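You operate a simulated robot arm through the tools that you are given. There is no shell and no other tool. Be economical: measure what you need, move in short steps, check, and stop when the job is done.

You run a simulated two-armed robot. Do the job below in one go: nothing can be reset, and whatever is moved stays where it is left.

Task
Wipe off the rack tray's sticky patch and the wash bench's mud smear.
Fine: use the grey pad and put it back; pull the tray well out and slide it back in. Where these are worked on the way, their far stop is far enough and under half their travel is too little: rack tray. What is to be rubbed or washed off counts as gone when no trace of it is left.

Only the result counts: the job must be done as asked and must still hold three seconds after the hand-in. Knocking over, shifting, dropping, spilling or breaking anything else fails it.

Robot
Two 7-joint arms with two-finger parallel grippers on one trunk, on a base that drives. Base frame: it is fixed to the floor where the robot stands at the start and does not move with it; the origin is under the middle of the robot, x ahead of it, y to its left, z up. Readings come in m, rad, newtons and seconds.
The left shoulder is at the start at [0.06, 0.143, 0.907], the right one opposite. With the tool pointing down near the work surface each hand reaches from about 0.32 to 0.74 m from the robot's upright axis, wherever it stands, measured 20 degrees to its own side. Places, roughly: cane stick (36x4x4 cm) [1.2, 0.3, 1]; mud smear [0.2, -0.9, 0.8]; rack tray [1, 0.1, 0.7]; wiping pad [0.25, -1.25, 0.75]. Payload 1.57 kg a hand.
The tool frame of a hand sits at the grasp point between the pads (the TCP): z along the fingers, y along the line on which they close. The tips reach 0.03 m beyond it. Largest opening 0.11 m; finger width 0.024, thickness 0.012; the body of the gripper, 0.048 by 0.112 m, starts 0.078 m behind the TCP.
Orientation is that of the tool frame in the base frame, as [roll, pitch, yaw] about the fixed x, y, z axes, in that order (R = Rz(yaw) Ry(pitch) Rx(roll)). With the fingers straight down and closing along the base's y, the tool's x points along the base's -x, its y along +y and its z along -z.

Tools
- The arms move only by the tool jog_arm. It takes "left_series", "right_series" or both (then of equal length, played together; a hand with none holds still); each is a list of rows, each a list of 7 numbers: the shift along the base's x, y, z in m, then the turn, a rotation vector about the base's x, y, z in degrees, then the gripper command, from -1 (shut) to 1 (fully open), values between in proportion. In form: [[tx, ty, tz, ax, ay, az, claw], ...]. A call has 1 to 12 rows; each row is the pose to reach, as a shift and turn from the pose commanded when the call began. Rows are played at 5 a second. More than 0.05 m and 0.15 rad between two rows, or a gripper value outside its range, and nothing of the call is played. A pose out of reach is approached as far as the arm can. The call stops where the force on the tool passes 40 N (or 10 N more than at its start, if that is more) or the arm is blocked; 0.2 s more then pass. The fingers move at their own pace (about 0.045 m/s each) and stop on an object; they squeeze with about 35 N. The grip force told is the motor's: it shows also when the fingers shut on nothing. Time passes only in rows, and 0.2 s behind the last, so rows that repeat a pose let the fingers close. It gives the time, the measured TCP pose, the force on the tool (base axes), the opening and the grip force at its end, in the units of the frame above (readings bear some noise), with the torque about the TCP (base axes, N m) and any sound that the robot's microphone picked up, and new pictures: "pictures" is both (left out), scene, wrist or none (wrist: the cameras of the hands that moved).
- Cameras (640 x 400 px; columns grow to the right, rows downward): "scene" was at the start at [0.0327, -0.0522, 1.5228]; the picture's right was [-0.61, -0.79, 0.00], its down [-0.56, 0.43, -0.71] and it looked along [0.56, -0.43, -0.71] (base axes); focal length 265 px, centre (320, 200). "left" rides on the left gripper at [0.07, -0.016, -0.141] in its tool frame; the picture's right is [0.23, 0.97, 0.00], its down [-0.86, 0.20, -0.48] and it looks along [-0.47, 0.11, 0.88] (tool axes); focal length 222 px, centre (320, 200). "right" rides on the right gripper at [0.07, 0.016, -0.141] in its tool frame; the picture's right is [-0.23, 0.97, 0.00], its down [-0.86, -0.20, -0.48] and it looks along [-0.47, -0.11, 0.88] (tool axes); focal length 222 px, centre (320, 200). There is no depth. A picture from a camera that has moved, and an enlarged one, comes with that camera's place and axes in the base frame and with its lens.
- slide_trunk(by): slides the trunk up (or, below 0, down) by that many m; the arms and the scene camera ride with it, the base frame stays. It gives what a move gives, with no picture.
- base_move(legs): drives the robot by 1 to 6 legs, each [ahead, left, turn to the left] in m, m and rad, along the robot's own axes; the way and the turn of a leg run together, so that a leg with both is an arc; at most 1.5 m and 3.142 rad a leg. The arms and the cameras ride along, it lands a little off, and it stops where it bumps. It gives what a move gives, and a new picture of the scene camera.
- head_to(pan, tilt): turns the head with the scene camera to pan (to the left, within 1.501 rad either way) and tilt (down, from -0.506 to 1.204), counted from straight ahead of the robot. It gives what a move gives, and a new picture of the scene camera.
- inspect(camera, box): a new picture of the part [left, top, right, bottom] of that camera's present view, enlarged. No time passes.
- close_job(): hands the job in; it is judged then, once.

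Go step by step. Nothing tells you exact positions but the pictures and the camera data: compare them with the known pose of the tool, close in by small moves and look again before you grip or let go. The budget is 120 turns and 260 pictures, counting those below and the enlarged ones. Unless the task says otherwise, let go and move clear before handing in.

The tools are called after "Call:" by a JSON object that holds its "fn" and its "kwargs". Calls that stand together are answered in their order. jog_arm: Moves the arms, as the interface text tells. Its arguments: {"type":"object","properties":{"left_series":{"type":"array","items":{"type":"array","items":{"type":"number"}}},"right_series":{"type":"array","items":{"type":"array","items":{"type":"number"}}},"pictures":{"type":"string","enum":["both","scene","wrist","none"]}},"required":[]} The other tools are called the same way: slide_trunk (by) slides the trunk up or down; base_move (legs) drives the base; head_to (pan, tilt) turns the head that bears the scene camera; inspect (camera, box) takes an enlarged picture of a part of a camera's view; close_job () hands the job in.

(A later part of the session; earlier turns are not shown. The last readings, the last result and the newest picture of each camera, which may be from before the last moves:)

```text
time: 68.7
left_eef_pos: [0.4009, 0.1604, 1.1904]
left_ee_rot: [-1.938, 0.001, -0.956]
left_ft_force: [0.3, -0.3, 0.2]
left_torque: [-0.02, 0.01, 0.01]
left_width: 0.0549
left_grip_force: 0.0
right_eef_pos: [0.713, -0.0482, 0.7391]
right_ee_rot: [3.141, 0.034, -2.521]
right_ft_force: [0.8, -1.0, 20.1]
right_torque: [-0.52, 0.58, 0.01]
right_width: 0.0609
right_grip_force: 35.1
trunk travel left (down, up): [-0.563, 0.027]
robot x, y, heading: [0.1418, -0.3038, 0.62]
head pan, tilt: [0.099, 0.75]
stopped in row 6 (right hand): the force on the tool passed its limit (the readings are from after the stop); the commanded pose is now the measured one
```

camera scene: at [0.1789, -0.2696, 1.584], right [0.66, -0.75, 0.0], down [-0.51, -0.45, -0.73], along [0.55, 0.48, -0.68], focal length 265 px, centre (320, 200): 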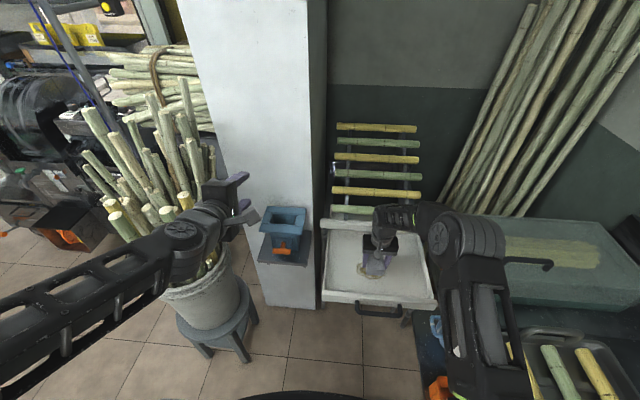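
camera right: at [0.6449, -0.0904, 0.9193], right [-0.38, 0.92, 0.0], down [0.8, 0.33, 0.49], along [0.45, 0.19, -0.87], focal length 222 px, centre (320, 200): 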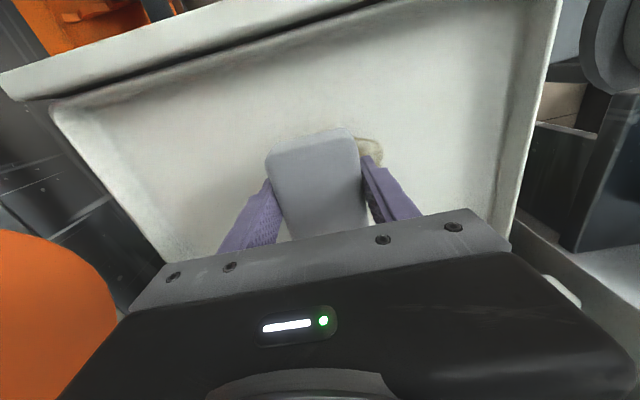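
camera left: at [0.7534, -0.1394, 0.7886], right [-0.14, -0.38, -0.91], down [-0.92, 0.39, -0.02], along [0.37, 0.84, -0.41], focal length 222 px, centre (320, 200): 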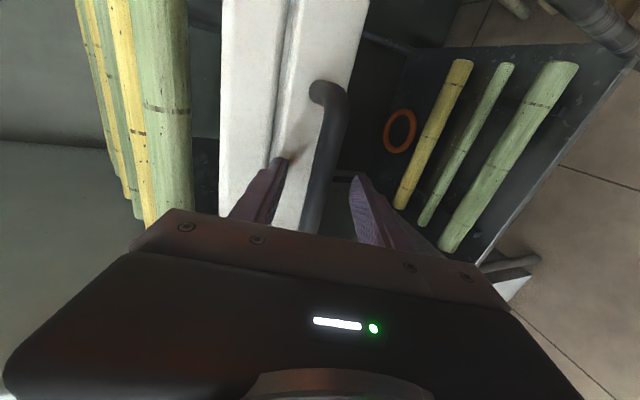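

Contact at TCP z≈0.739. I wipe a pattern over the patch.

Call:
{"fn": "jog_arm", "kwargs": {"right_series": [[-0.023, 0.032, 0, 0, 0, 0, -1], [-0.002, 0.054, 0, 0, 0, 0, -1], [0.024, 0.018, 0, 0, 0, 0, -1], [0.05, -0.019, 0, 0, 0, 0, -1], [0.026, -0.036, 0, 0, 0, 0, -1], [-0.002, -0.057, 0, 0, 0, 0, -1], [-0.028, -0.02, 0, 0, 0, 0, -1], [-0.054, 0.016, 0, 0, 0, 0, -1], [-0.026, 0.036, 0, 0, 0, 0, -1], [0, 0, 0, 0, 0, 0, -1], [0.026, -0.036, 0, 0, 0, 0, -1], [0, 0, 0, 0, 0, 0, -1]], "pictures": "scene"}}

Call:
{"fn": "inspect", "kwargs": {"camera": "scene", "box": [290, 170, 450, 290]}}

```text
time: 71.3
left_eef_pos: [0.3995, 0.1596, 1.1915]
left_ee_rot: [-1.939, -0.002, -0.957]
left_ft_force: [-0.2, 0.2, 0.3]
left_torque: [-0.02, -0.01, -0.02]
left_width: 0.0549
left_grip_force: 0.1
right_eef_pos: [0.7116, -0.0526, 0.7393]
right_ee_rot: [-3.136, 0.027, -2.522]
right_ft_force: [4.3, -6.9, 17.0]
right_torque: [0.56, -0.61, -0.38]
right_width: 0.0611
right_grip_force: 35.4
trunk travel left (down, up): [-0.563, 0.027]
robot x, y, heading: [0.1395, -0.3056, 0.622]
head pan, tilt: [0.099, 0.75]
camera scene: at [0.1763, -0.27, 1.5839], right [0.66, -0.75, 0.0], down [-0.51, -0.45, -0.73], along [0.55, 0.48, -0.68], focal length 265 px, centre (320, 200)
```

scene: 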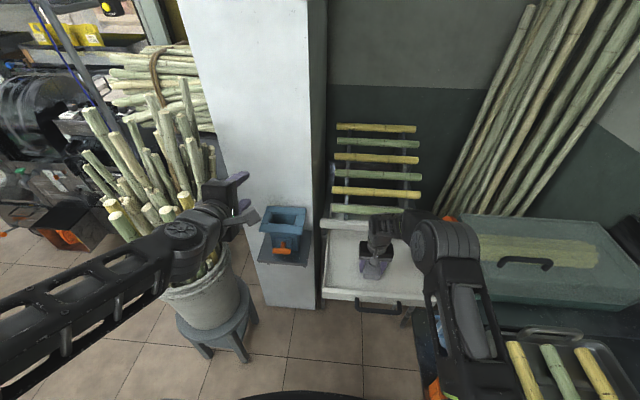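

```text
3.33 times, centred on (370, 230) of scene
camera zoom: at [0.1763, -0.27, 1.5839], right [0.66, -0.75, 0.0], down [-0.51, -0.45, -0.73], along [0.55, 0.48, -0.68], focal length 883 px, centre (153, 100)
```

zoom: 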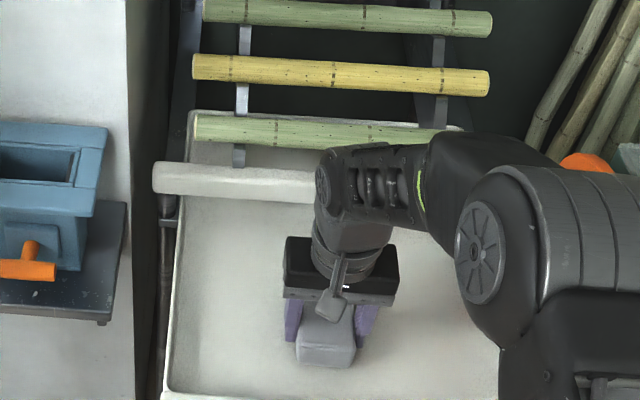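

No trace visible around the pad. I lift and look beneath.

Call:
{"fn": "jog_arm", "kwargs": {"right_series": [[0, 0, 0.04, 0, 0, 0, -1], [0, 0, 0.085, 0, 0, 0, -1], [0, 0, 0.13, 0, 0, 0, -1], [0.01, 0.007, 0.175, 0, 0, 0, -1], [0.02, 0.014, 0.22, 0, 0, 0, -1], [0.02, 0.014, 0.25, 0, 0, 0, -1]]}}

Call:
{"fn": "inspect", "kwargs": {"camera": "scene", "box": [290, 170, 450, 290]}}

Call:
{"fn": "inspect", "kwargs": {"camera": "right", "box": [170, 0, 470, 220]}}

```text
time: 72.7
left_eef_pos: [0.4008, 0.1602, 1.1911]
left_ee_rot: [-1.936, 0.0, -0.957]
left_ft_force: [0.5, 0.2, -0.7]
left_torque: [0.0, 0.02, -0.04]
left_width: 0.0551
left_grip_force: 0.2
right_eef_pos: [0.7313, -0.0352, 0.9863]
right_ee_rot: [-3.142, 0.028, -2.518]
right_ft_force: [0.6, 0.1, -0.2]
right_torque: [-0.02, 0.0, 0.05]
right_width: 0.0612
right_grip_force: 34.8
trunk travel left (down, up): [-0.563, 0.027]
robot x, y, heading: [0.1406, -0.3056, 0.626]
head pan, tilt: [0.099, 0.75]
camera scene: at [0.1782, -0.2701, 1.584], right [0.66, -0.75, 0.0], down [-0.51, -0.45, -0.73], along [0.55, 0.48, -0.68], focal length 265 px, centre (320, 200)
camera right: at [0.6617, -0.0671, 1.1267], right [-0.38, 0.92, 0.01], down [0.8, 0.33, 0.5], along [0.46, 0.2, -0.86], focal length 222 px, centre (320, 200)
```

scene: 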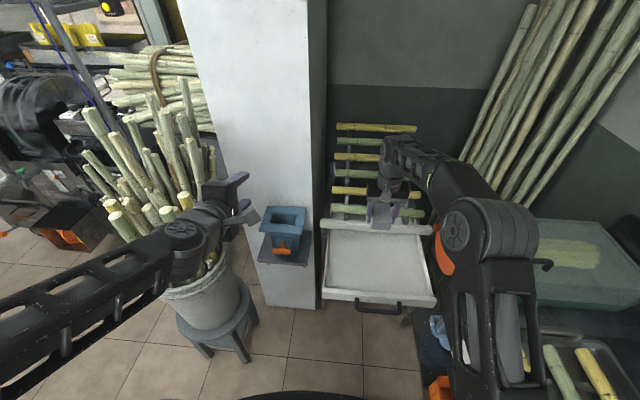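
right: 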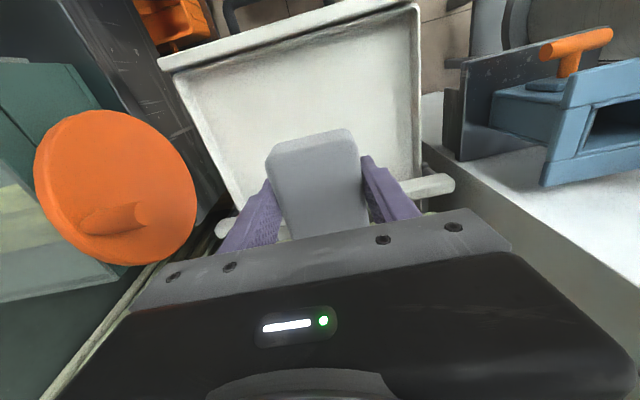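

```text
3.33 times, centred on (370, 230) of scene
camera zoom: at [0.1782, -0.2701, 1.584], right [0.66, -0.75, 0.0], down [-0.51, -0.45, -0.73], along [0.55, 0.48, -0.68], focal length 883 px, centre (153, 100)
```

zoom: 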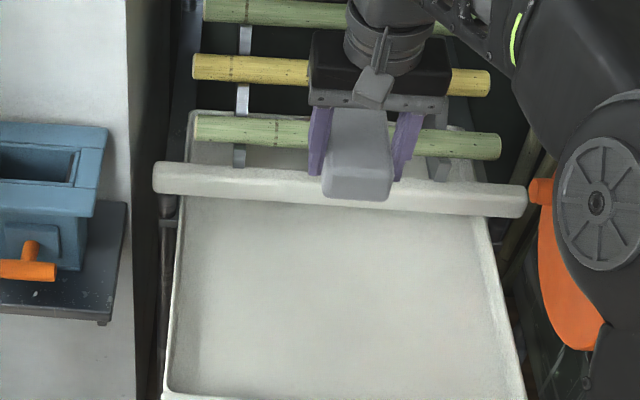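

```text
1.82 times, centred on (320, 110) of right
camera zoom: at [0.6617, -0.0671, 1.1267], right [-0.38, 0.92, 0.01], down [0.8, 0.33, 0.5], along [0.46, 0.2, -0.86], focal length 404 px, centre (320, 364)
```

zoom: 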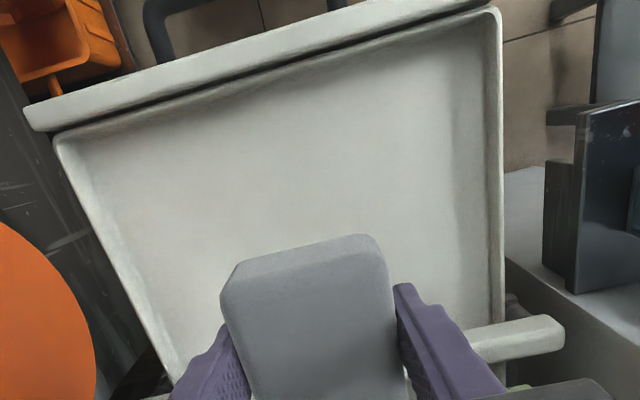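

Patch gone without trace. I retract the right hand the way it came, then back the base off 0.28 m to use the left hand on the handle again.

Call:
{"fn": "jog_arm", "kwargs": {"right_series": [[-0.033, -0.024, 0.02, 0, 0, 0, -1], [-0.066, -0.048, 0.04, 0, 0, 0, -1], [-0.1, -0.072, 0.06, 0, 0, 0, -1], [-0.135, -0.097, 0.08, 0, 0, 0, -1], [-0.17, -0.122, 0.1, 0, 0, 0, -1], [-0.2, -0.146, 0.11, 0, 0, 0, -1], [-0.174, -0.182, 0.11, 0, 0, -1, -1], [-0.148, -0.218, 0.11, 0, 0, -2, -1], [-0.122, -0.255, 0.11, 0, 0, -3, -1], [-0.096, -0.292, 0.11, 0, 0, -4, -1]], "pictures": "none"}}

Call:
{"fn": "base_move", "kwargs": {"legs": [[-0.28, 0, 0]]}}

```text
time: 74.9
left_eef_pos: [0.3997, 0.1586, 1.1912]
left_ee_rot: [-1.941, 0.001, -0.958]
left_ft_force: [-0.1, 0.0, 0.1]
left_torque: [-0.04, 0.0, 0.05]
left_width: 0.0553
left_grip_force: 0.1
right_eef_pos: [0.6375, -0.328, 1.0951]
right_ee_rot: [-3.141, 0.028, -2.587]
right_ft_force: [0.1, -0.6, -0.3]
right_torque: [0.03, -0.01, -0.02]
right_width: 0.0613
right_grip_force: 34.8
trunk travel left (down, up): [-0.563, 0.027]
robot x, y, heading: [0.1445, -0.3045, 0.622]
head pan, tilt: [0.099, 0.75]
```

```text
time: 76.9
left_eef_pos: [0.1653, -0.0061, 1.1909]
left_ee_rot: [-1.938, -0.001, -0.952]
left_ft_force: [-1.2, -0.4, 0.2]
left_torque: [-0.02, -0.04, -0.03]
left_width: 0.0549
left_grip_force: 0.1
right_eef_pos: [0.4034, -0.4921, 1.0959]
right_ee_rot: [-3.141, 0.028, -2.584]
right_ft_force: [-0.1, 0.1, -0.5]
right_torque: [0.04, -0.01, -0.01]
right_width: 0.061
right_grip_force: 35.0
trunk travel left (down, up): [-0.563, 0.027]
robot x, y, heading: [-0.0899, -0.4706, 0.627]
head pan, tilt: [0.099, 0.75]
camera scene: at [-0.0555, -0.4383, 1.584], right [0.66, -0.75, 0.0], down [-0.51, -0.45, -0.73], along [0.55, 0.49, -0.68], focal length 265 px, centre (320, 200)
```

scene: 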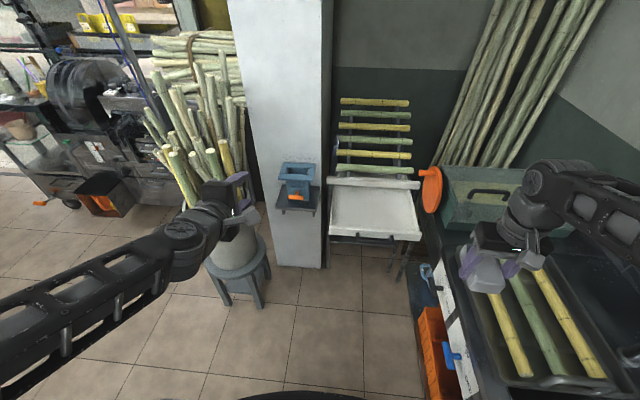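

I bring the left hand back along its path to in front of the handle.

Call:
{"fn": "jog_arm", "kwargs": {"left_series": [[0.018, -0.023, -0.031, 0, 0, 0, 0], [0.037, -0.046, -0.062, 0, 0, 0, 0], [0.055, -0.07, -0.093, 0, 0, 0, 0], [0.073, -0.093, -0.124, 0, 0, 0, 0], [0.091, -0.116, -0.155, 0, 0, 0, 0], [0.11, -0.14, -0.186, 0, 0, 0, 0], [0.128, -0.162, -0.217, 0, 0, 0, 0], [0.158, -0.185, -0.235, 0, 0, 0, 0], [0.188, -0.2, -0.27, 0, 0, 0, 0], [0.218, -0.215, -0.305, 0, 0, 0, 0], [0.248, -0.222, -0.34, 0, 0, 0, 0], [0.268, -0.225, -0.375, 0, 0, 0, 0]], "pictures": "none"}}

Call:
{"fn": "jog_arm", "kwargs": {"left_series": [[0.03, 0.003, -0.03, 0, 0, 0, 0], [0.06, 0.01, -0.06, 0, 0, 0, 0], [0.09, 0.018, -0.08, 0, 0, 0, 0]]}}

```text
time: 79.5
left_eef_pos: [0.4331, -0.2307, 0.8172]
left_ee_rot: [-1.938, -0.002, -0.952]
left_ft_force: [-0.3, -0.2, -0.3]
left_torque: [0.02, -0.04, -0.04]
left_width: 0.0551
left_grip_force: 0.0
left hand out of reach, approached as far as the arm can: row 1, 2, 3, 4, 5, 6
right_eef_pos: [0.4048, -0.4925, 1.0954]
right_ee_rot: [-3.141, 0.028, -2.585]
right_ft_force: [-1.0, 0.0, -0.9]
right_torque: [0.0, -0.02, -0.03]
right_width: 0.0613
right_grip_force: 34.3
trunk travel left (down, up): [-0.563, 0.027]
robot x, y, heading: [-0.0899, -0.4719, 0.628]
head pan, tilt: [0.099, 0.75]
```

```text
time: 80.3
left_eef_pos: [0.525, -0.2149, 0.737]
left_ee_rot: [-1.939, 0.0, -0.953]
left_ft_force: [0.1, 0.5, -0.2]
left_torque: [0.06, -0.03, -0.01]
left_width: 0.0549
left_grip_force: 0.0
right_eef_pos: [0.4051, -0.4919, 1.0949]
right_ee_rot: [-3.141, 0.026, -2.583]
right_ft_force: [-0.6, 0.2, 0.1]
right_torque: [0.0, 0.03, 0.0]
right_width: 0.0613
right_grip_force: 34.7
trunk travel left (down, up): [-0.563, 0.027]
robot x, y, heading: [-0.0894, -0.4714, 0.626]
head pan, tilt: [0.099, 0.75]
camera scene: at [-0.0538, -0.4374, 1.584], right [0.66, -0.75, 0.0], down [-0.51, -0.45, -0.73], along [0.55, 0.49, -0.68], focal length 265 px, centre (320, 200)
camera left: at [0.4634, -0.3454, 0.802], right [-0.15, -0.39, -0.91], down [-0.92, 0.4, -0.01], along [0.36, 0.83, -0.42], focal length 222 px, centre (320, 200)
```

scene: 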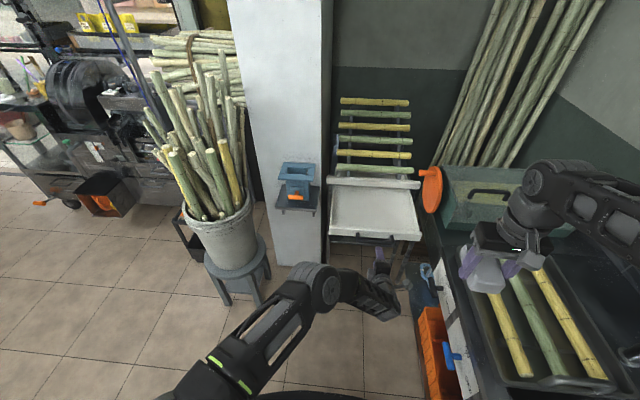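
left: 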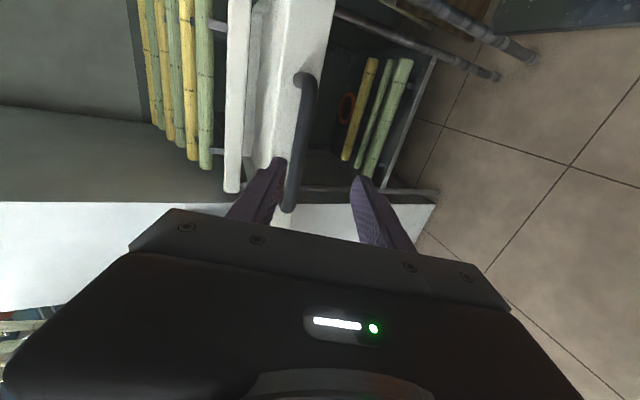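

The handle looks aligned as before. I narrow the fingers and advance to just short of the earlier grasp point.

Call:
{"fn": "jog_arm", "kwargs": {"left_series": [[0, 0, -0.006, 0, 0, 0, -0.35], [0.018, 0.013, -0.009, 0, 0, 0, -0.35], [0.036, 0.026, -0.012, 0, 0, 0, -0.35], [0.05, 0.036, -0.013, 0, 0, 0, -0.35], [0.059, 0.042, -0.013, 0, 0, 0, -0.35]], "pictures": "none"}}

Call:
{"fn": "inspect", "kwargs": {"camera": "left", "box": [220, 60, 420, 240]}}

```text
time: 81.5
left_eef_pos: [0.5839, -0.171, 0.7222]
left_ee_rot: [-1.939, 0.001, -0.954]
left_ft_force: [-0.4, -1.8, 1.5]
left_torque: [0.05, -0.02, -0.03]
left_width: 0.0364
left_grip_force: 0.6
right_eef_pos: [0.4039, -0.4913, 1.0945]
right_ee_rot: [3.141, 0.027, -2.585]
right_ft_force: [-0.1, 0.2, -1.1]
right_torque: [-0.01, 0.01, 0.01]
right_width: 0.0611
right_grip_force: 35.1
trunk travel left (down, up): [-0.563, 0.027]
robot x, y, heading: [-0.0892, -0.4718, 0.628]
head pan, tilt: [0.099, 0.75]
```

```text
2.22 times, centred on (320, 150) of left
camera zoom: at [0.522, -0.3026, 0.788], right [-0.15, -0.39, -0.91], down [-0.92, 0.4, -0.01], along [0.36, 0.83, -0.42], focal length 494 px, centre (320, 311)
```

zoom: 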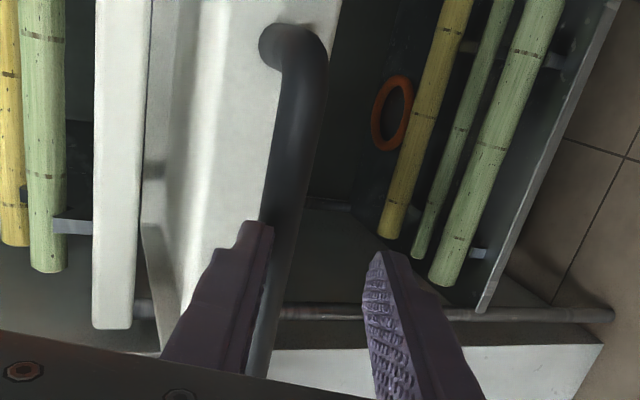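

The bar now sits nearer the upper finger. I back off, raise 1.4 cm, and come in again with a wider opening.

Call:
{"fn": "jog_arm", "kwargs": {"left_series": [[-0.02, -0.014, 0, 0, 0, 0, -0.35], [-0.04, -0.028, 0, 0, 0, 0, 0], [-0.04, -0.028, 0.014, 0, 0, 0, 0], [-0.04, -0.028, 0.014, 0, 0, 0, 0]], "pictures": "none"}}

Call:
{"fn": "inspect", "kwargs": {"camera": "left", "box": [220, 60, 420, 240]}}

Call:
{"fn": "inspect", "kwargs": {"camera": "scene", "box": [300, 160, 460, 300]}}

```text
time: 82.5
left_eef_pos: [0.5453, -0.2021, 0.7365]
left_ee_rot: [-1.938, 0.0, -0.953]
left_ft_force: [0.1, 0.5, 0.5]
left_torque: [-0.02, 0.02, -0.02]
left_width: 0.0549
left_grip_force: 0.0
right_eef_pos: [0.4036, -0.4918, 1.096]
right_ee_rot: [3.141, 0.028, -2.586]
right_ft_force: [0.6, -0.5, -0.3]
right_torque: [-0.01, 0.02, 0.0]
right_width: 0.0611
right_grip_force: 34.8
trunk travel left (down, up): [-0.563, 0.027]
robot x, y, heading: [-0.0949, -0.4738, 0.627]
head pan, tilt: [0.099, 0.75]
```

```text
2.22 times, centred on (320, 150) of left
camera zoom: at [0.483, -0.3327, 0.8028], right [-0.15, -0.39, -0.91], down [-0.92, 0.4, -0.01], along [0.36, 0.83, -0.42], focal length 494 px, centre (320, 311)
```

zoom: 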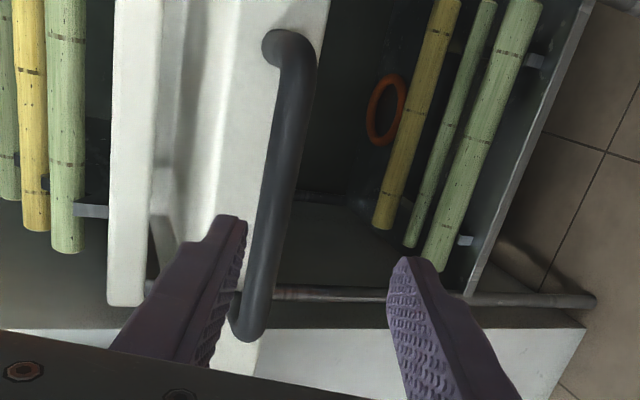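

```text
2.86 times, centred on (380, 230) of scene
camera zoom: at [-0.0542, -0.4375, 1.584], right [0.66, -0.75, 0.0], down [-0.51, -0.45, -0.73], along [0.55, 0.49, -0.68], focal length 757 px, centre (149, 114)
```

zoom: 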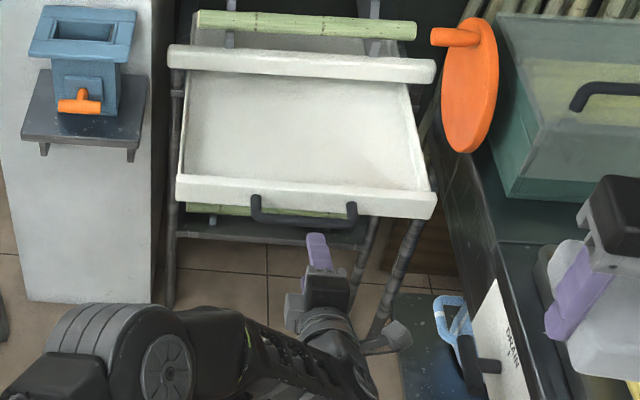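

The bar is ~8 mm higher than before; the present height suits a straight advance. I go in.

Call:
{"fn": "jog_arm", "kwargs": {"left_series": [[0.014, 0.01, 0, 0, 0, 0, 0], [0.028, 0.02, 0, 0, 0, 0, -0.2], [0.038, 0.0275, 0, 0, 0, 0, -0.3], [0.043, 0.031, 0, 0, 0, 0, -0.3]], "pictures": "none"}}

Call:
{"fn": "inspect", "kwargs": {"camera": "left", "box": [220, 60, 420, 240]}}

```text
time: 83.5
left_eef_pos: [0.5846, -0.1687, 0.7361]
left_ee_rot: [-1.939, 0.001, -0.952]
left_ft_force: [-0.4, -1.2, 0.3]
left_torque: [0.03, -0.01, -0.01]
left_width: 0.0385
left_grip_force: 0.1
right_eef_pos: [0.4036, -0.4926, 1.0955]
right_ee_rot: [3.141, 0.028, -2.584]
right_ft_force: [1.1, 0.6, -0.6]
right_torque: [0.03, -0.02, -0.02]
right_width: 0.0614
right_grip_force: 34.7
trunk travel left (down, up): [-0.563, 0.027]
robot x, y, heading: [-0.0941, -0.4748, 0.625]
head pan, tilt: [0.099, 0.75]
```

```text
2.22 times, centred on (320, 150) of left
camera zoom: at [0.5234, -0.2995, 0.8028], right [-0.15, -0.39, -0.91], down [-0.92, 0.4, -0.01], along [0.36, 0.83, -0.42], focal length 494 px, centre (320, 311)
```

zoom: 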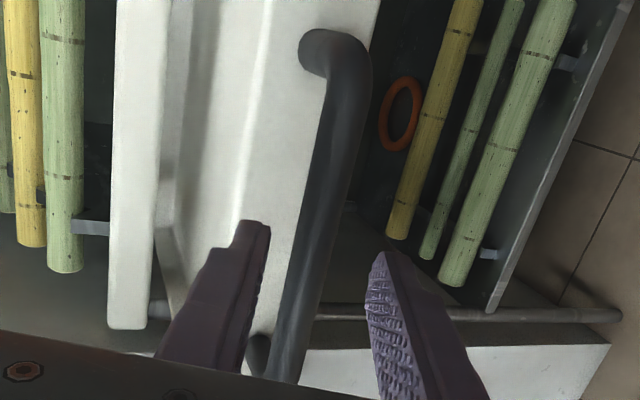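

The bar is centred between the fingers; I move in 8 mm more and close.

Call:
{"fn": "jog_arm", "kwargs": {"left_series": [[0.0065, 0.0047, 0, 0, 0, 0, -0.3], [0.0065, 0.0047, 0, 0, 0, 0, -0.7], [0.0065, 0.0047, 0, 0, 0, 0, -1], [0.0065, 0.0047, 0, 0, 0, 0, -1], [0.0065, 0.0047, 0, 0, 0, 0, -1]], "pictures": "none"}}

Call:
{"fn": "inspect", "kwargs": {"camera": "left", "box": [220, 60, 420, 240]}}

```text
time: 84.7
left_eef_pos: [0.5935, -0.1628, 0.7353]
left_ee_rot: [-1.937, 0.0, -0.95]
left_ft_force: [1.1, 0.1, 1.8]
left_torque: [-0.01, -0.07, 0.05]
left_width: 0.0145
left_grip_force: 30.7
right_eef_pos: [0.4052, -0.4907, 1.0947]
right_ee_rot: [3.141, 0.026, -2.586]
right_ft_force: [-1.4, -0.5, -0.1]
right_torque: [-0.02, 0.04, 0.02]
right_width: 0.0609
right_grip_force: 34.8
trunk travel left (down, up): [-0.563, 0.027]
robot x, y, heading: [-0.0917, -0.4729, 0.63]
head pan, tilt: [0.099, 0.75]
```

```text
2.22 times, centred on (320, 150) of left
camera zoom: at [0.5298, -0.2945, 0.8027], right [-0.15, -0.39, -0.91], down [-0.92, 0.4, -0.01], along [0.36, 0.83, -0.42], focal length 494 px, centre (320, 311)
```

zoom: 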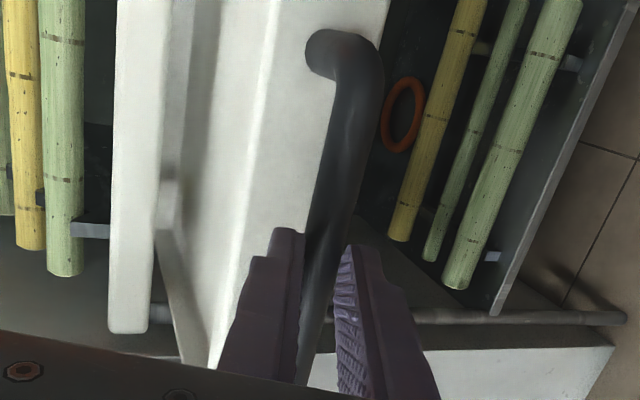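

Gripped again. I push the tray in by driving forward, first 0.15.

Call:
{"fn": "base_move", "kwargs": {"legs": [[0.15, 0, 0]]}}

Call:
{"fn": "base_move", "kwargs": {"legs": [[0.09, 0, 0]]}}

Call:
{"fn": "inspect", "kwargs": {"camera": "scene", "box": [290, 160, 450, 290]}}

```text
time: 86.1
left_eef_pos: [0.7117, -0.0762, 0.7368]
left_ee_rot: [-1.937, 0.0, -0.952]
left_ft_force: [6.6, -7.1, 5.2]
left_torque: [-0.12, -0.21, -0.08]
left_width: 0.0143
left_grip_force: 30.7
right_eef_pos: [0.5241, -0.4039, 1.0963]
right_ee_rot: [3.141, 0.026, -2.583]
right_ft_force: [0.1, 1.1, -1.0]
right_torque: [0.0, 0.04, -0.04]
right_width: 0.0612
right_grip_force: 35.0
trunk travel left (down, up): [-0.563, 0.027]
robot x, y, heading: [0.0287, -0.3846, 0.633]
head pan, tilt: [0.099, 0.75]
camera scene: at [0.0659, -0.3512, 1.584], right [0.67, -0.75, 0.0], down [-0.51, -0.45, -0.73], along [0.55, 0.49, -0.68], focal length 265 px, centre (320, 200)
```

scene: 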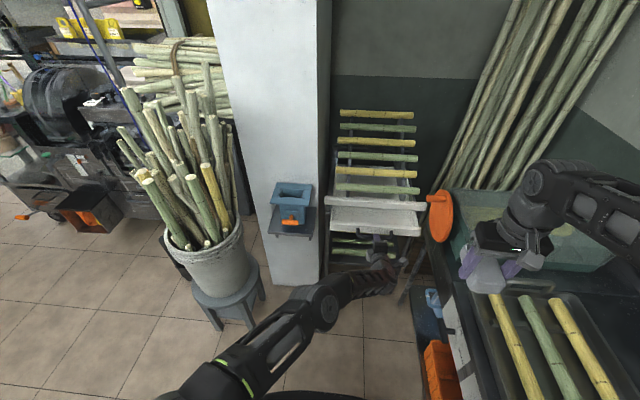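

```text
time: 87.2
left_eef_pos: [0.7869, -0.0252, 0.7377]
left_ee_rot: [-1.937, 0.0, -0.955]
left_ft_force: [0.2, -0.6, 0.4]
left_torque: [0.02, -0.01, -0.01]
left_width: 0.0004
left_grip_force: 21.4
right_eef_pos: [0.5983, -0.3519, 1.0959]
right_ee_rot: [3.142, 0.027, -2.584]
right_ft_force: [-0.3, -0.2, -0.3]
right_torque: [0.01, -0.01, 0.0]
right_width: 0.0612
right_grip_force: 34.9
trunk travel left (down, up): [-0.563, 0.027]
robot x, y, heading: [0.1031, -0.3344, 0.63]
head pan, tilt: [0.099, 0.75]
camera scene: at [0.1394, -0.2973, 1.5841], right [0.66, -0.75, 0.0], down [-0.51, -0.45, -0.73], along [0.55, 0.49, -0.68], focal length 265 px, centre (320, 200)
```

scene: 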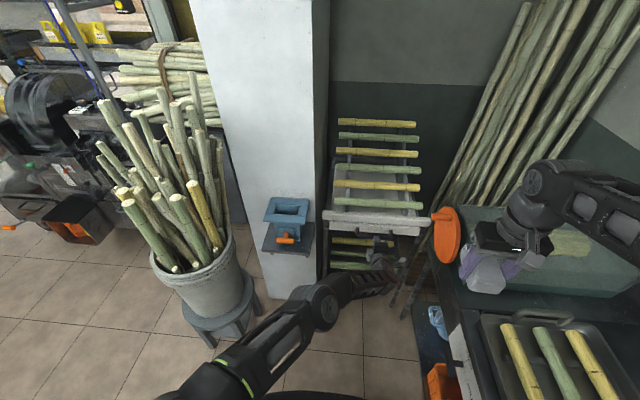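

```text
3.08 times, centred on (370, 225) of scene
camera zoom: at [0.1394, -0.2973, 1.5841], right [0.66, -0.75, 0.0], down [-0.51, -0.45, -0.73], along [0.55, 0.49, -0.68], focal length 815 px, centre (166, 123)
```

zoom: 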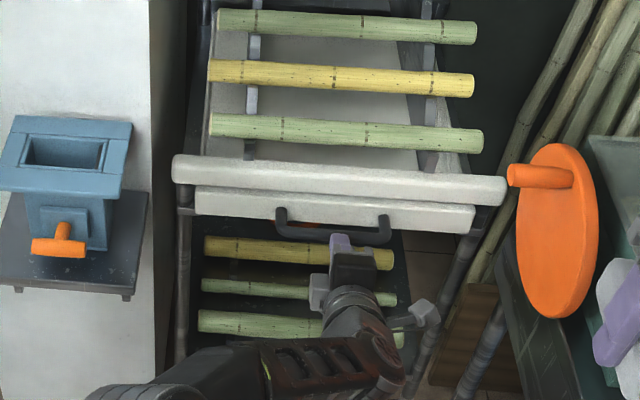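

The grip slipped off the bar near the end; the tray looks nearly or fully in. I check with the left wrist camera.

Call:
{"fn": "inspect", "kwargs": {"camera": "left", "box": [160, 0, 480, 230]}}

```text
1.74 times, centred on (320, 115) of left
camera zoom: at [0.7239, -0.1561, 0.8032], right [-0.15, -0.39, -0.91], down [-0.92, 0.4, -0.01], along [0.37, 0.83, -0.42], focal length 386 px, centre (320, 348)
```

zoom: 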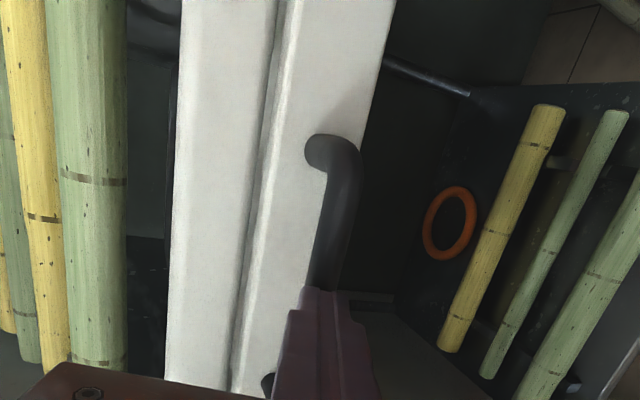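

The handle is within ~5 mm of its original place. I push gently with the closed fingertips against the bar until it firmly stops.

Call:
{"fn": "jog_arm", "kwargs": {"left_series": [[0, 0, -0.009, 0, 0, 0, -1], [0.008, 0.006, -0.009, 0, 0, 0, -1], [0.016, 0.012, -0.009, 0, 0, 0, -1], [0.024, 0.018, -0.009, 0, 0, 0, -1], [0.032, 0.023, -0.009, 0, 0, 0, -1]], "pictures": "none"}}

Call:
{"fn": "inspect", "kwargs": {"camera": "left", "box": [160, 0, 480, 230]}}

```text
time: 87.7
left_eef_pos: [0.7868, -0.0269, 0.7343]
left_ee_rot: [-1.925, 0.002, -0.954]
left_ft_force: [-22.9, -10.4, 15.9]
left_torque: [0.34, -0.04, 0.41]
left_width: 0.0
left_grip_force: 21.0
right_eef_pos: [0.5948, -0.3518, 1.0967]
right_ee_rot: [3.141, 0.031, -2.585]
right_ft_force: [-0.3, 0.8, 0.4]
right_torque: [0.01, -0.03, 0.0]
right_width: 0.0613
right_grip_force: 34.8
trunk travel left (down, up): [-0.563, 0.027]
robot x, y, heading: [0.1026, -0.3319, 0.628]
head pan, tilt: [0.099, 0.75]
stopped in row 2 (left hand): the force on the tool passed its limit (the readings are from after the stop); the commanded pose is now the measured one
```

```text
1.74 times, centred on (320, 115) of left
camera zoom: at [0.7238, -0.1578, 0.7995], right [-0.14, -0.38, -0.91], down [-0.92, 0.4, -0.02], along [0.37, 0.83, -0.41], focal length 386 px, centre (320, 348)
```

zoom: 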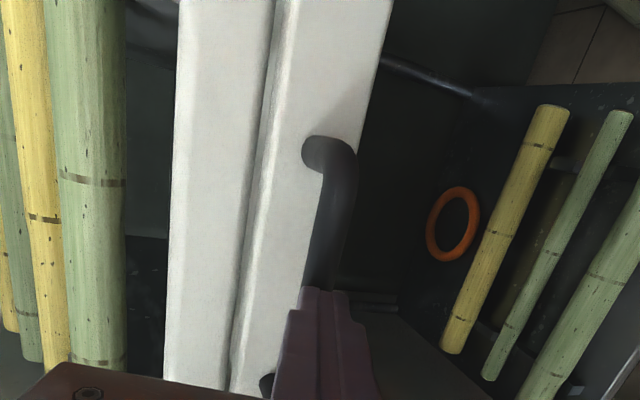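

The wrist picture matches the initial closed state almost exactly (within a few mm). One more firm nudge to make sure, then withdraw.

Call:
{"fn": "jog_arm", "kwargs": {"left_series": [[0.004, 0.003, -0.003, 0, 0, 0, -1], [0.01, 0.007, -0.003, 0, 0, 0, -1], [0.016, 0.011, -0.003, 0, 0, 0, -1]], "pictures": "none"}}

Call:
{"fn": "jog_arm", "kwargs": {"left_series": [[-0.03, -0.022, 0, 0, 0, 0, -1], [-0.06, -0.044, 0, 0, 0, 0, -1], [-0.09, -0.066, 0.015, 0, 0, 0, -1], [-0.12, -0.085, 0.04, 0, 0, 0, -1]]}}

Call:
{"fn": "inspect", "kwargs": {"camera": "scene", "box": [290, 140, 450, 270]}}

```text
time: 87.9
left_eef_pos: [0.7871, -0.026, 0.7352]
left_ee_rot: [-1.925, 0.003, -0.953]
left_ft_force: [-25.5, -10.2, 17.1]
left_torque: [0.43, -0.04, 0.46]
left_width: 0.0
left_grip_force: 21.4
right_eef_pos: [0.5932, -0.3528, 1.0971]
right_ee_rot: [-3.142, 0.032, -2.584]
right_ft_force: [0.4, 0.1, 0.1]
right_torque: [0.01, -0.02, 0.01]
right_width: 0.0611
right_grip_force: 35.3
trunk travel left (down, up): [-0.563, 0.027]
robot x, y, heading: [0.1045, -0.3322, 0.63]
head pan, tilt: [0.099, 0.75]
stopped in row 1 (left hand): the force on the tool passed its limit (the readings are from after the stop); the commanded pose is now the measured one
```

```text
time: 88.9
left_eef_pos: [0.6686, -0.108, 0.7693]
left_ee_rot: [-1.929, 0.002, -0.955]
left_ft_force: [-0.3, -0.3, -1.3]
left_torque: [0.0, -0.02, 0.0]
left_width: 0.0
left_grip_force: 21.5
right_eef_pos: [0.597, -0.352, 1.0947]
right_ee_rot: [3.141, 0.029, -2.585]
right_ft_force: [0.2, 1.2, -1.3]
right_torque: [0.0, 0.01, -0.01]
right_width: 0.0612
right_grip_force: 34.9
trunk travel left (down, up): [-0.563, 0.027]
robot x, y, heading: [0.1011, -0.3346, 0.629]
head pan, tilt: [0.099, 0.75]
camera scene: at [0.1385, -0.2977, 1.5839], right [0.66, -0.75, 0.0], down [-0.51, -0.45, -0.73], along [0.55, 0.49, -0.68], focal length 265 px, centre (320, 200)
camera left: at [0.6051, -0.2389, 0.834], right [-0.15, -0.38, -0.91], down [-0.92, 0.4, -0.02], along [0.37, 0.83, -0.41], focal length 222 px, centre (320, 200)
```

scene: 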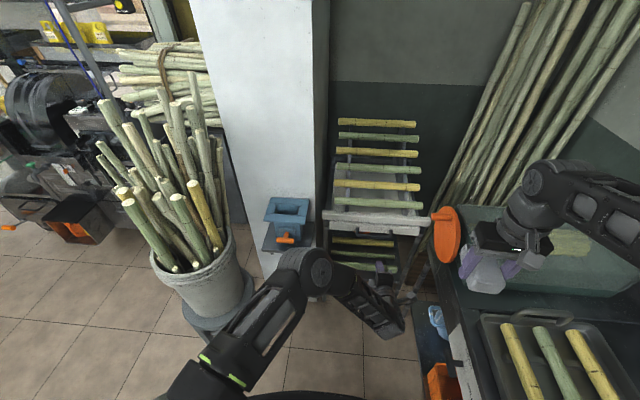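
left: 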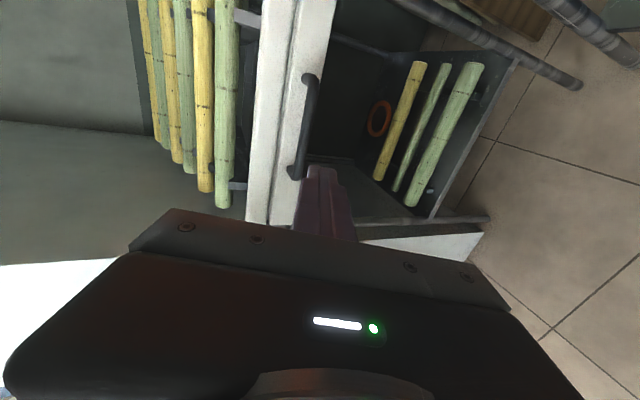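

```text
3.08 times, centred on (370, 205) of scene
camera zoom: at [0.1385, -0.2977, 1.5839], right [0.66, -0.75, 0.0], down [-0.51, -0.45, -0.73], along [0.55, 0.49, -0.68], focal length 815 px, centre (166, 185)
```

zoom: 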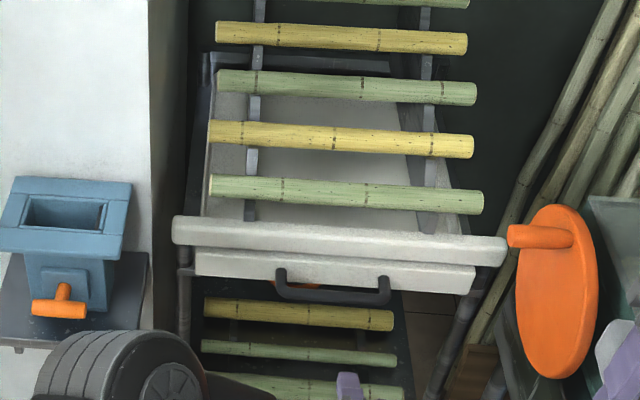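

The tray front matches its initial appearance relative to the rack bar: closed. I retract the left hand up and to the left, then drive back.

Call:
{"fn": "jog_arm", "kwargs": {"left_series": [[-0.026, -0.01, 0.036, 0, 0, 0, -1], [-0.052, 0.0, 0.072, 0, 0, 0, -1], [-0.078, 0.018, 0.107, 0, 0, 0, -1], [-0.104, 0.036, 0.142, 0, 0, 0, -1], [-0.13, 0.055, 0.177, 0, 0, 0, -1], [-0.156, 0.075, 0.212, 0, 0, 0, -1], [-0.18, 0.096, 0.247, 0, 0, 0, -1], [-0.205, 0.12, 0.282, 0, 0, 0, -1], [-0.23, 0.145, 0.315, 0, 0, 0, -1], [-0.255, 0.17, 0.345, 0, 0, 0, -1], [-0.28, 0.195, 0.375, 0, 0, 0, -1], [-0.3, 0.215, 0.4, 0, 0, 0, -1]], "pictures": "none"}}

Call:
{"fn": "base_move", "kwargs": {"legs": [[-0.25, 0, 0]]}}

```text
time: 91.5
left_eef_pos: [0.3814, 0.1138, 1.1859]
left_ee_rot: [-1.931, 0.005, -0.956]
left_ft_force: [-0.9, 0.6, 0.6]
left_torque: [0.0, 0.0, -0.01]
left_width: 0.0
left_grip_force: 21.6
left hand out of reach, approached as far as the arm can: row 8, 9, 10, 11, 12
right_eef_pos: [0.5972, -0.3526, 1.0957]
right_ee_rot: [-3.141, 0.028, -2.587]
right_ft_force: [0.3, -0.2, -0.4]
right_torque: [0.02, 0.01, -0.03]
right_width: 0.0614
right_grip_force: 34.9
trunk travel left (down, up): [-0.563, 0.027]
robot x, y, heading: [0.1021, -0.3314, 0.622]
head pan, tilt: [0.099, 0.75]
```

```text
time: 93.3
left_eef_pos: [0.1804, -0.033, 1.1849]
left_ee_rot: [-1.933, 0.004, -0.955]
left_ft_force: [0.4, 0.0, -0.1]
left_torque: [-0.01, 0.03, -0.03]
left_width: 0.0
left_grip_force: 21.1
right_eef_pos: [0.3938, -0.4989, 1.0948]
right_ee_rot: [-3.141, 0.026, -2.587]
right_ft_force: [0.0, -0.4, -0.6]
right_torque: [-0.01, -0.04, 0.02]
right_width: 0.061
right_grip_force: 34.7
trunk travel left (down, up): [-0.563, 0.027]
robot x, y, heading: [-0.0961, -0.4789, 0.624]
head pan, tilt: [0.099, 0.75]
camera scene: at [-0.0639, -0.4436, 1.584], right [0.66, -0.75, 0.0], down [-0.51, -0.45, -0.73], along [0.55, 0.48, -0.68], focal length 265 px, centre (320, 200)
```

scene: 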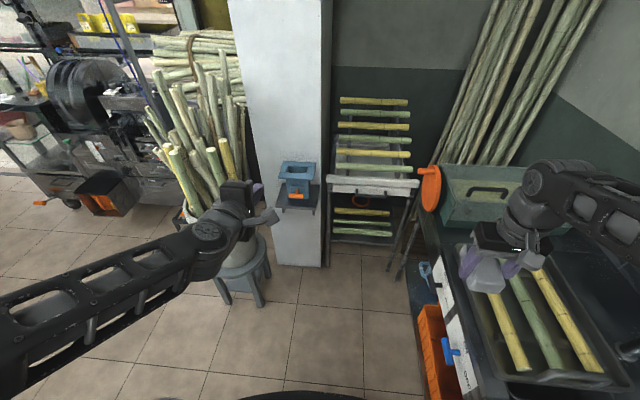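

Now I turn back to the bench and return to the earlier stance to put the pad back.

Call:
{"fn": "base_move", "kwargs": {"legs": [[0, 0, -1.524]]}}

Call:
{"fn": "base_move", "kwargs": {"legs": [[0, 0.17, 0], [0.06, 0, 0]]}}

Call:
{"fn": "head_to", "kwargs": {"pan": -0.2, "tilt": 0.9}}

```text
time: 97.5
left_eef_pos: [0.36, -0.7384, 1.1857]
left_ee_rot: [-1.933, 0.005, -2.482]
left_ft_force: [0.5, 0.3, -0.4]
left_torque: [0.01, 0.01, -0.01]
left_width: 0.0001
left_grip_force: 21.5
right_eef_pos: [-0.0974, -0.973, 1.0949]
right_ee_rot: [-3.14, 0.027, 2.169]
right_ft_force: [0.6, -0.3, -1.2]
right_torque: [0.0, 0.02, 0.0]
right_width: 0.0612
right_grip_force: 35.2
trunk travel left (down, up): [-0.563, 0.027]
robot x, y, heading: [-0.0988, -0.4761, -0.903]
head pan, tilt: [0.099, 0.75]
camera scene: at [-0.0617, -0.5164, 1.584], right [-0.72, -0.69, 0.0], down [-0.47, 0.49, -0.73], along [0.51, -0.53, -0.68], focal length 265 px, centre (320, 200)
```

scene: 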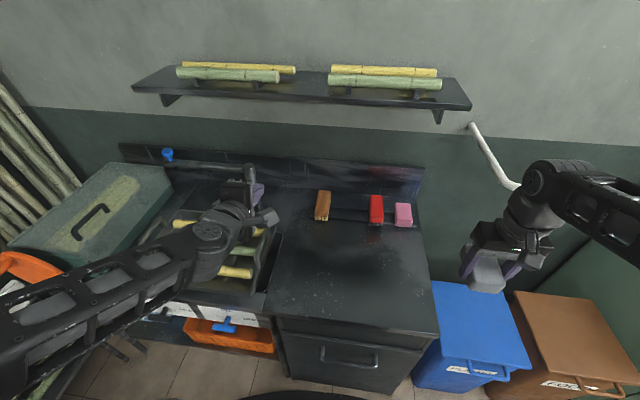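

```text
time: 99.5
left_eef_pos: [0.5304, -0.6776, 1.1846]
left_ee_rot: [-1.935, 0.003, -2.478]
left_ft_force: [0.3, 0.0, -0.1]
left_torque: [0.02, -0.03, -0.01]
left_width: 0.0
left_grip_force: 20.5
right_eef_pos: [0.0753, -0.9146, 1.0945]
right_ee_rot: [3.141, 0.026, 2.174]
right_ft_force: [-0.5, -0.9, -1.4]
right_torque: [0.04, 0.05, -0.02]
right_width: 0.0614
right_grip_force: 35.2
trunk travel left (down, up): [-0.563, 0.027]
robot x, y, heading: [0.0707, -0.4191, -0.895]
head pan, tilt: [0.099, 0.75]
camera scene: at [0.1093, -0.4583, 1.5839], right [-0.72, -0.7, 0.0], down [-0.48, 0.49, -0.73], along [0.51, -0.52, -0.68], focal length 265 px, centre (320, 200)
```

scene: 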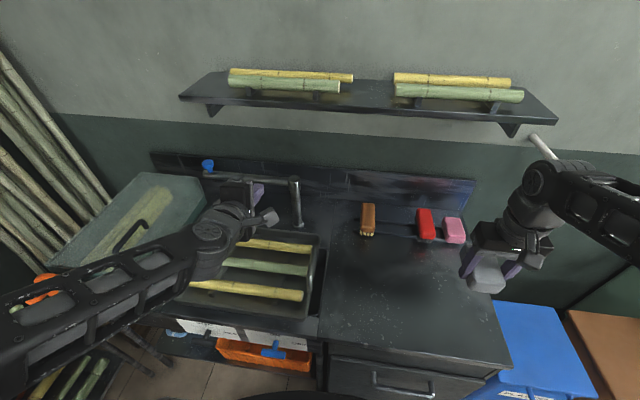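

```text
time: 100.3
left_eef_pos: [0.5303, -0.6764, 1.1854]
left_ee_rot: [-1.933, 0.004, -2.475]
left_ft_force: [-0.2, 0.4, 0.3]
left_torque: [0.0, -0.02, -0.01]
left_width: 0.0002
left_grip_force: 21.5
right_eef_pos: [0.0737, -0.9137, 1.096]
right_ee_rot: [3.141, 0.028, 2.174]
right_ft_force: [-0.4, 0.5, 0.2]
right_torque: [0.04, 0.03, 0.01]
right_width: 0.0611
right_grip_force: 35.4
trunk travel left (down, up): [-0.563, 0.027]
robot x, y, heading: [0.0725, -0.4195, -0.899]
head pan, tilt: [-0.201, 0.901]
camera scene: at [0.0845, -0.4644, 1.5721], right [-0.89, -0.46, 0.0], down [-0.36, 0.7, -0.62], along [0.28, -0.55, -0.78], focal length 265 px, centre (320, 200)
```

scene: 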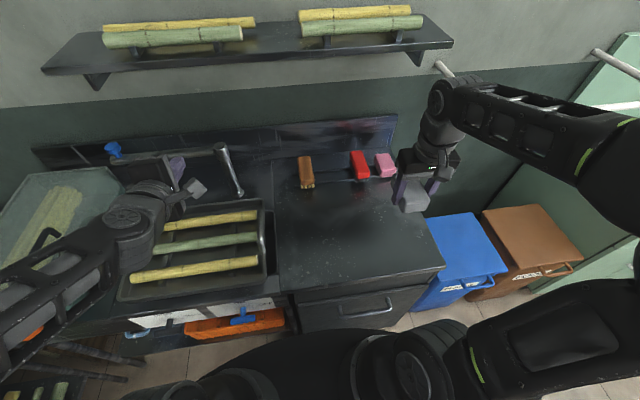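

I close the last ~2.7 cm to the bench, then move the pad back above its place by the reverse of the lift path.

Call:
{"fn": "base_move", "kwargs": {"legs": [[0.027, 0, 0]]}}

Call:
{"fn": "jog_arm", "kwargs": {"right_series": [[0.03, -0.015, -0.02, 0, 0, 0, -1], [0.06, -0.035, -0.04, 0, 0, 0, -1], [0.09, -0.05, -0.06, 0, 0, 0, -1], [0.12, -0.065, -0.08, 0, 0, 0, -1], [0.15, -0.08, -0.1, 0, 0, 0, -1], [0.18, -0.095, -0.12, 0, 0, 0, -1], [0.21, -0.11, -0.135, 0, 0, 0, -1], [0.23, -0.125, -0.145, 0, 0, 0, -1]]}}

```text
time: 101.1
left_eef_pos: [0.5463, -0.6978, 1.1839]
left_ee_rot: [-1.935, 0.005, -2.477]
left_ft_force: [0.2, 0.3, 0.2]
left_torque: [0.01, 0.01, 0.0]
left_width: 0.0002
left_grip_force: 21.3
right_eef_pos: [0.0914, -0.934, 1.0944]
right_ee_rot: [3.14, 0.028, 2.175]
right_ft_force: [0.6, -0.5, -0.4]
right_torque: [0.07, 0.03, 0.04]
right_width: 0.0614
right_grip_force: 35.1
trunk travel left (down, up): [-0.563, 0.027]
robot x, y, heading: [0.087, -0.435, -0.893]
head pan, tilt: [-0.201, 0.901]
camera scene: at [0.1018, -0.4862, 1.572], right [-0.89, -0.46, 0.0], down [-0.36, 0.7, -0.62], along [0.28, -0.55, -0.78], focal length 265 px, centre (320, 200)
```

scene: 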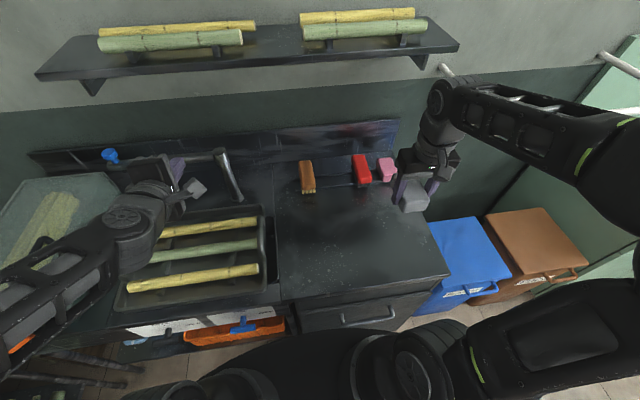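

```text
time: 102.9
left_eef_pos: [0.5469, -0.6961, 1.1838]
left_ee_rot: [-1.933, 0.004, -2.477]
left_ft_force: [0.4, 0.4, -0.3]
left_torque: [-0.02, -0.01, 0.03]
left_width: 0.0
left_grip_force: 21.5
right_eef_pos: [0.3211, -1.0599, 0.9526]
right_ee_rot: [3.14, 0.028, 2.175]
right_ft_force: [-0.2, 0.4, -0.7]
right_torque: [0.03, 0.0, 0.0]
right_width: 0.0612
right_grip_force: 35.2
trunk travel left (down, up): [-0.563, 0.027]
robot x, y, heading: [0.0859, -0.4425, -0.896]
head pan, tilt: [-0.201, 0.901]
camera scene: at [0.1008, -0.4849, 1.5721], right [-0.89, -0.46, 0.0], down [-0.36, 0.7, -0.62], along [0.28, -0.55, -0.78], focal length 265 px, centre (320, 200)
camera right: at [0.2922, -0.9912, 1.0908], right [0.93, 0.37, 0.01], down [0.31, -0.81, 0.5], along [0.19, -0.46, -0.86], focal length 222 px, centre (320, 200)
```

scene: 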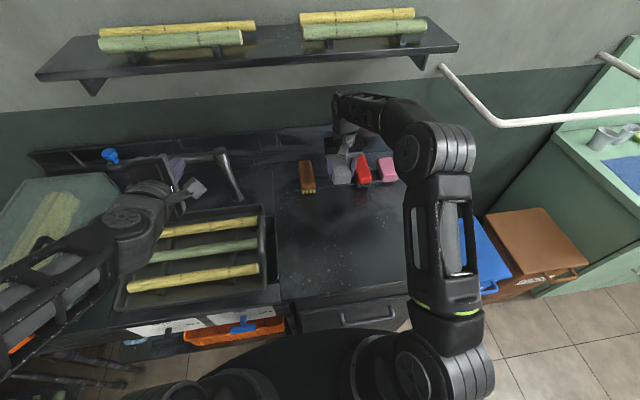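
right: 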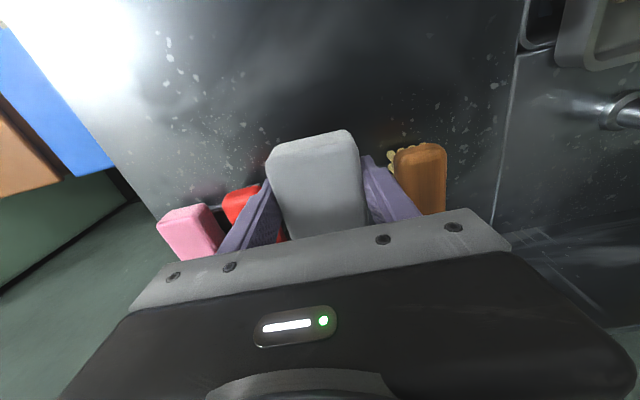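

Aligned with the earlier lift path. I lower the pad along it to just above the rail and look.

Call:
{"fn": "jog_arm", "kwargs": {"right_series": [[0.014, -0.018, -0.008, 0.5, 0.3, 0, -1], [0.03, -0.04, -0.03, 0.9, 0.6, 0, -1], [0.04, -0.058, -0.058, 0.9, 0.6, 0, -1], [0.045, -0.065, -0.083, 0.9, 0.6, 0, -1], [0.045, -0.065, -0.095, 0.9, 0.6, 0, -1]]}}

Call:
{"fn": "inspect", "kwargs": {"camera": "scene", "box": [290, 130, 410, 210]}}

```text
time: 104.1
left_eef_pos: [0.5459, -0.6972, 1.1849]
left_ee_rot: [-1.934, 0.004, -2.476]
left_ft_force: [0.3, -0.2, -0.3]
left_torque: [0.03, 0.03, 0.05]
left_width: 0.0
left_grip_force: 21.2
right_eef_pos: [0.365, -1.1237, 0.8551]
right_ee_rot: [3.141, 0.013, 2.176]
right_ft_force: [0.1, -0.6, -0.8]
right_torque: [-0.01, -0.02, -0.01]
right_width: 0.061
right_grip_force: 35.0
trunk travel left (down, up): [-0.563, 0.027]
robot x, y, heading: [0.0857, -0.4383, -0.898]
head pan, tilt: [-0.201, 0.901]
camera scene: at [0.1004, -0.4848, 1.5721], right [-0.89, -0.46, 0.0], down [-0.36, 0.7, -0.62], along [0.28, -0.55, -0.78], focal length 265 px, centre (320, 200)
camera right: at [0.3373, -1.0579, 0.9962], right [0.93, 0.37, 0.0], down [0.32, -0.81, 0.49], along [0.18, -0.45, -0.87], focal length 222 px, centre (320, 200)
```

scene: 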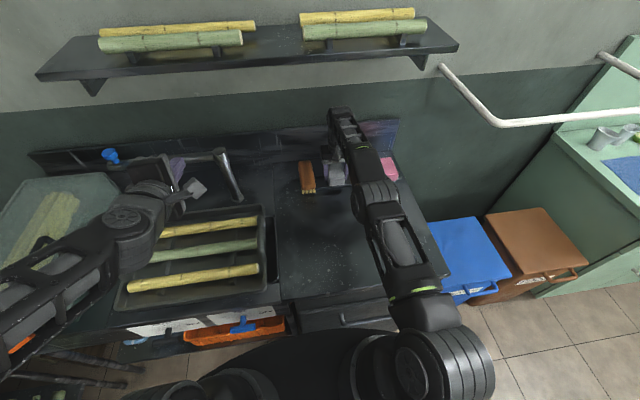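
right: 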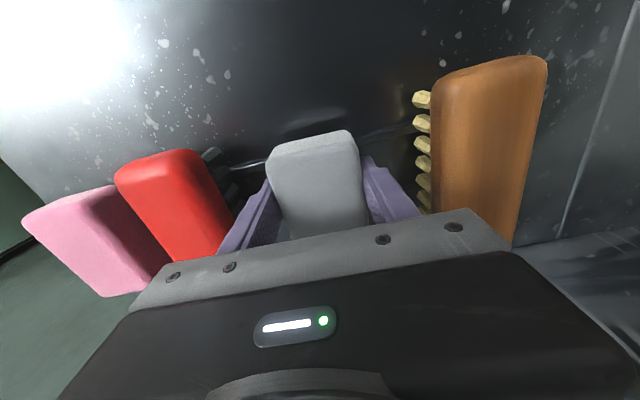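

```text
5.00 times, centred on (350, 170) of scene
camera zoom: at [0.1004, -0.4848, 1.5721], right [-0.89, -0.46, 0.0], down [-0.36, 0.7, -0.62], along [0.28, -0.55, -0.78], focal length 1324 px, centre (170, 350)
```

zoom: 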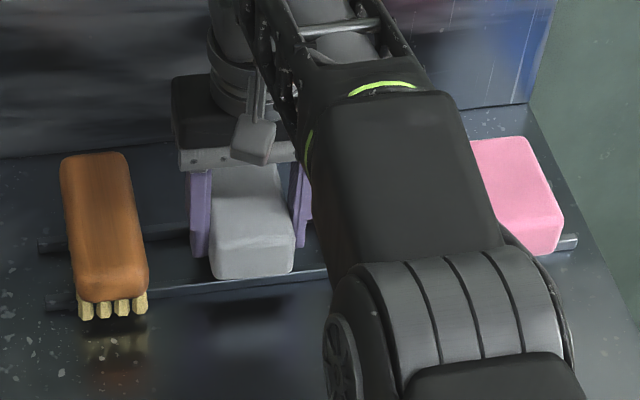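

Good alignment over the rail. I lower in small steps until the pad rests.

Call:
{"fn": "jog_arm", "kwargs": {"right_series": [[0, 0, -0.003, 0, 0, 0, -1], [0, 0, -0.006, 0, 0, 0, -1], [0, 0, -0.008, 0, 0, 0, -1]], "pictures": "none"}}

```text
time: 104.9
left_eef_pos: [0.5469, -0.6958, 1.1851]
left_ee_rot: [-1.933, 0.002, -2.478]
left_ft_force: [0.3, 0.2, -0.1]
left_torque: [0.0, 0.05, -0.03]
left_width: 0.0
left_grip_force: 21.3
right_eef_pos: [0.3651, -1.1234, 0.8474]
right_ee_rot: [3.141, 0.012, 2.175]
right_ft_force: [0.8, 0.8, -0.1]
right_torque: [0.03, 0.0, 0.02]
right_width: 0.0611
right_grip_force: 35.4
trunk travel left (down, up): [-0.563, 0.027]
robot x, y, heading: [0.0862, -0.4371, -0.899]
head pan, tilt: [-0.201, 0.901]
```

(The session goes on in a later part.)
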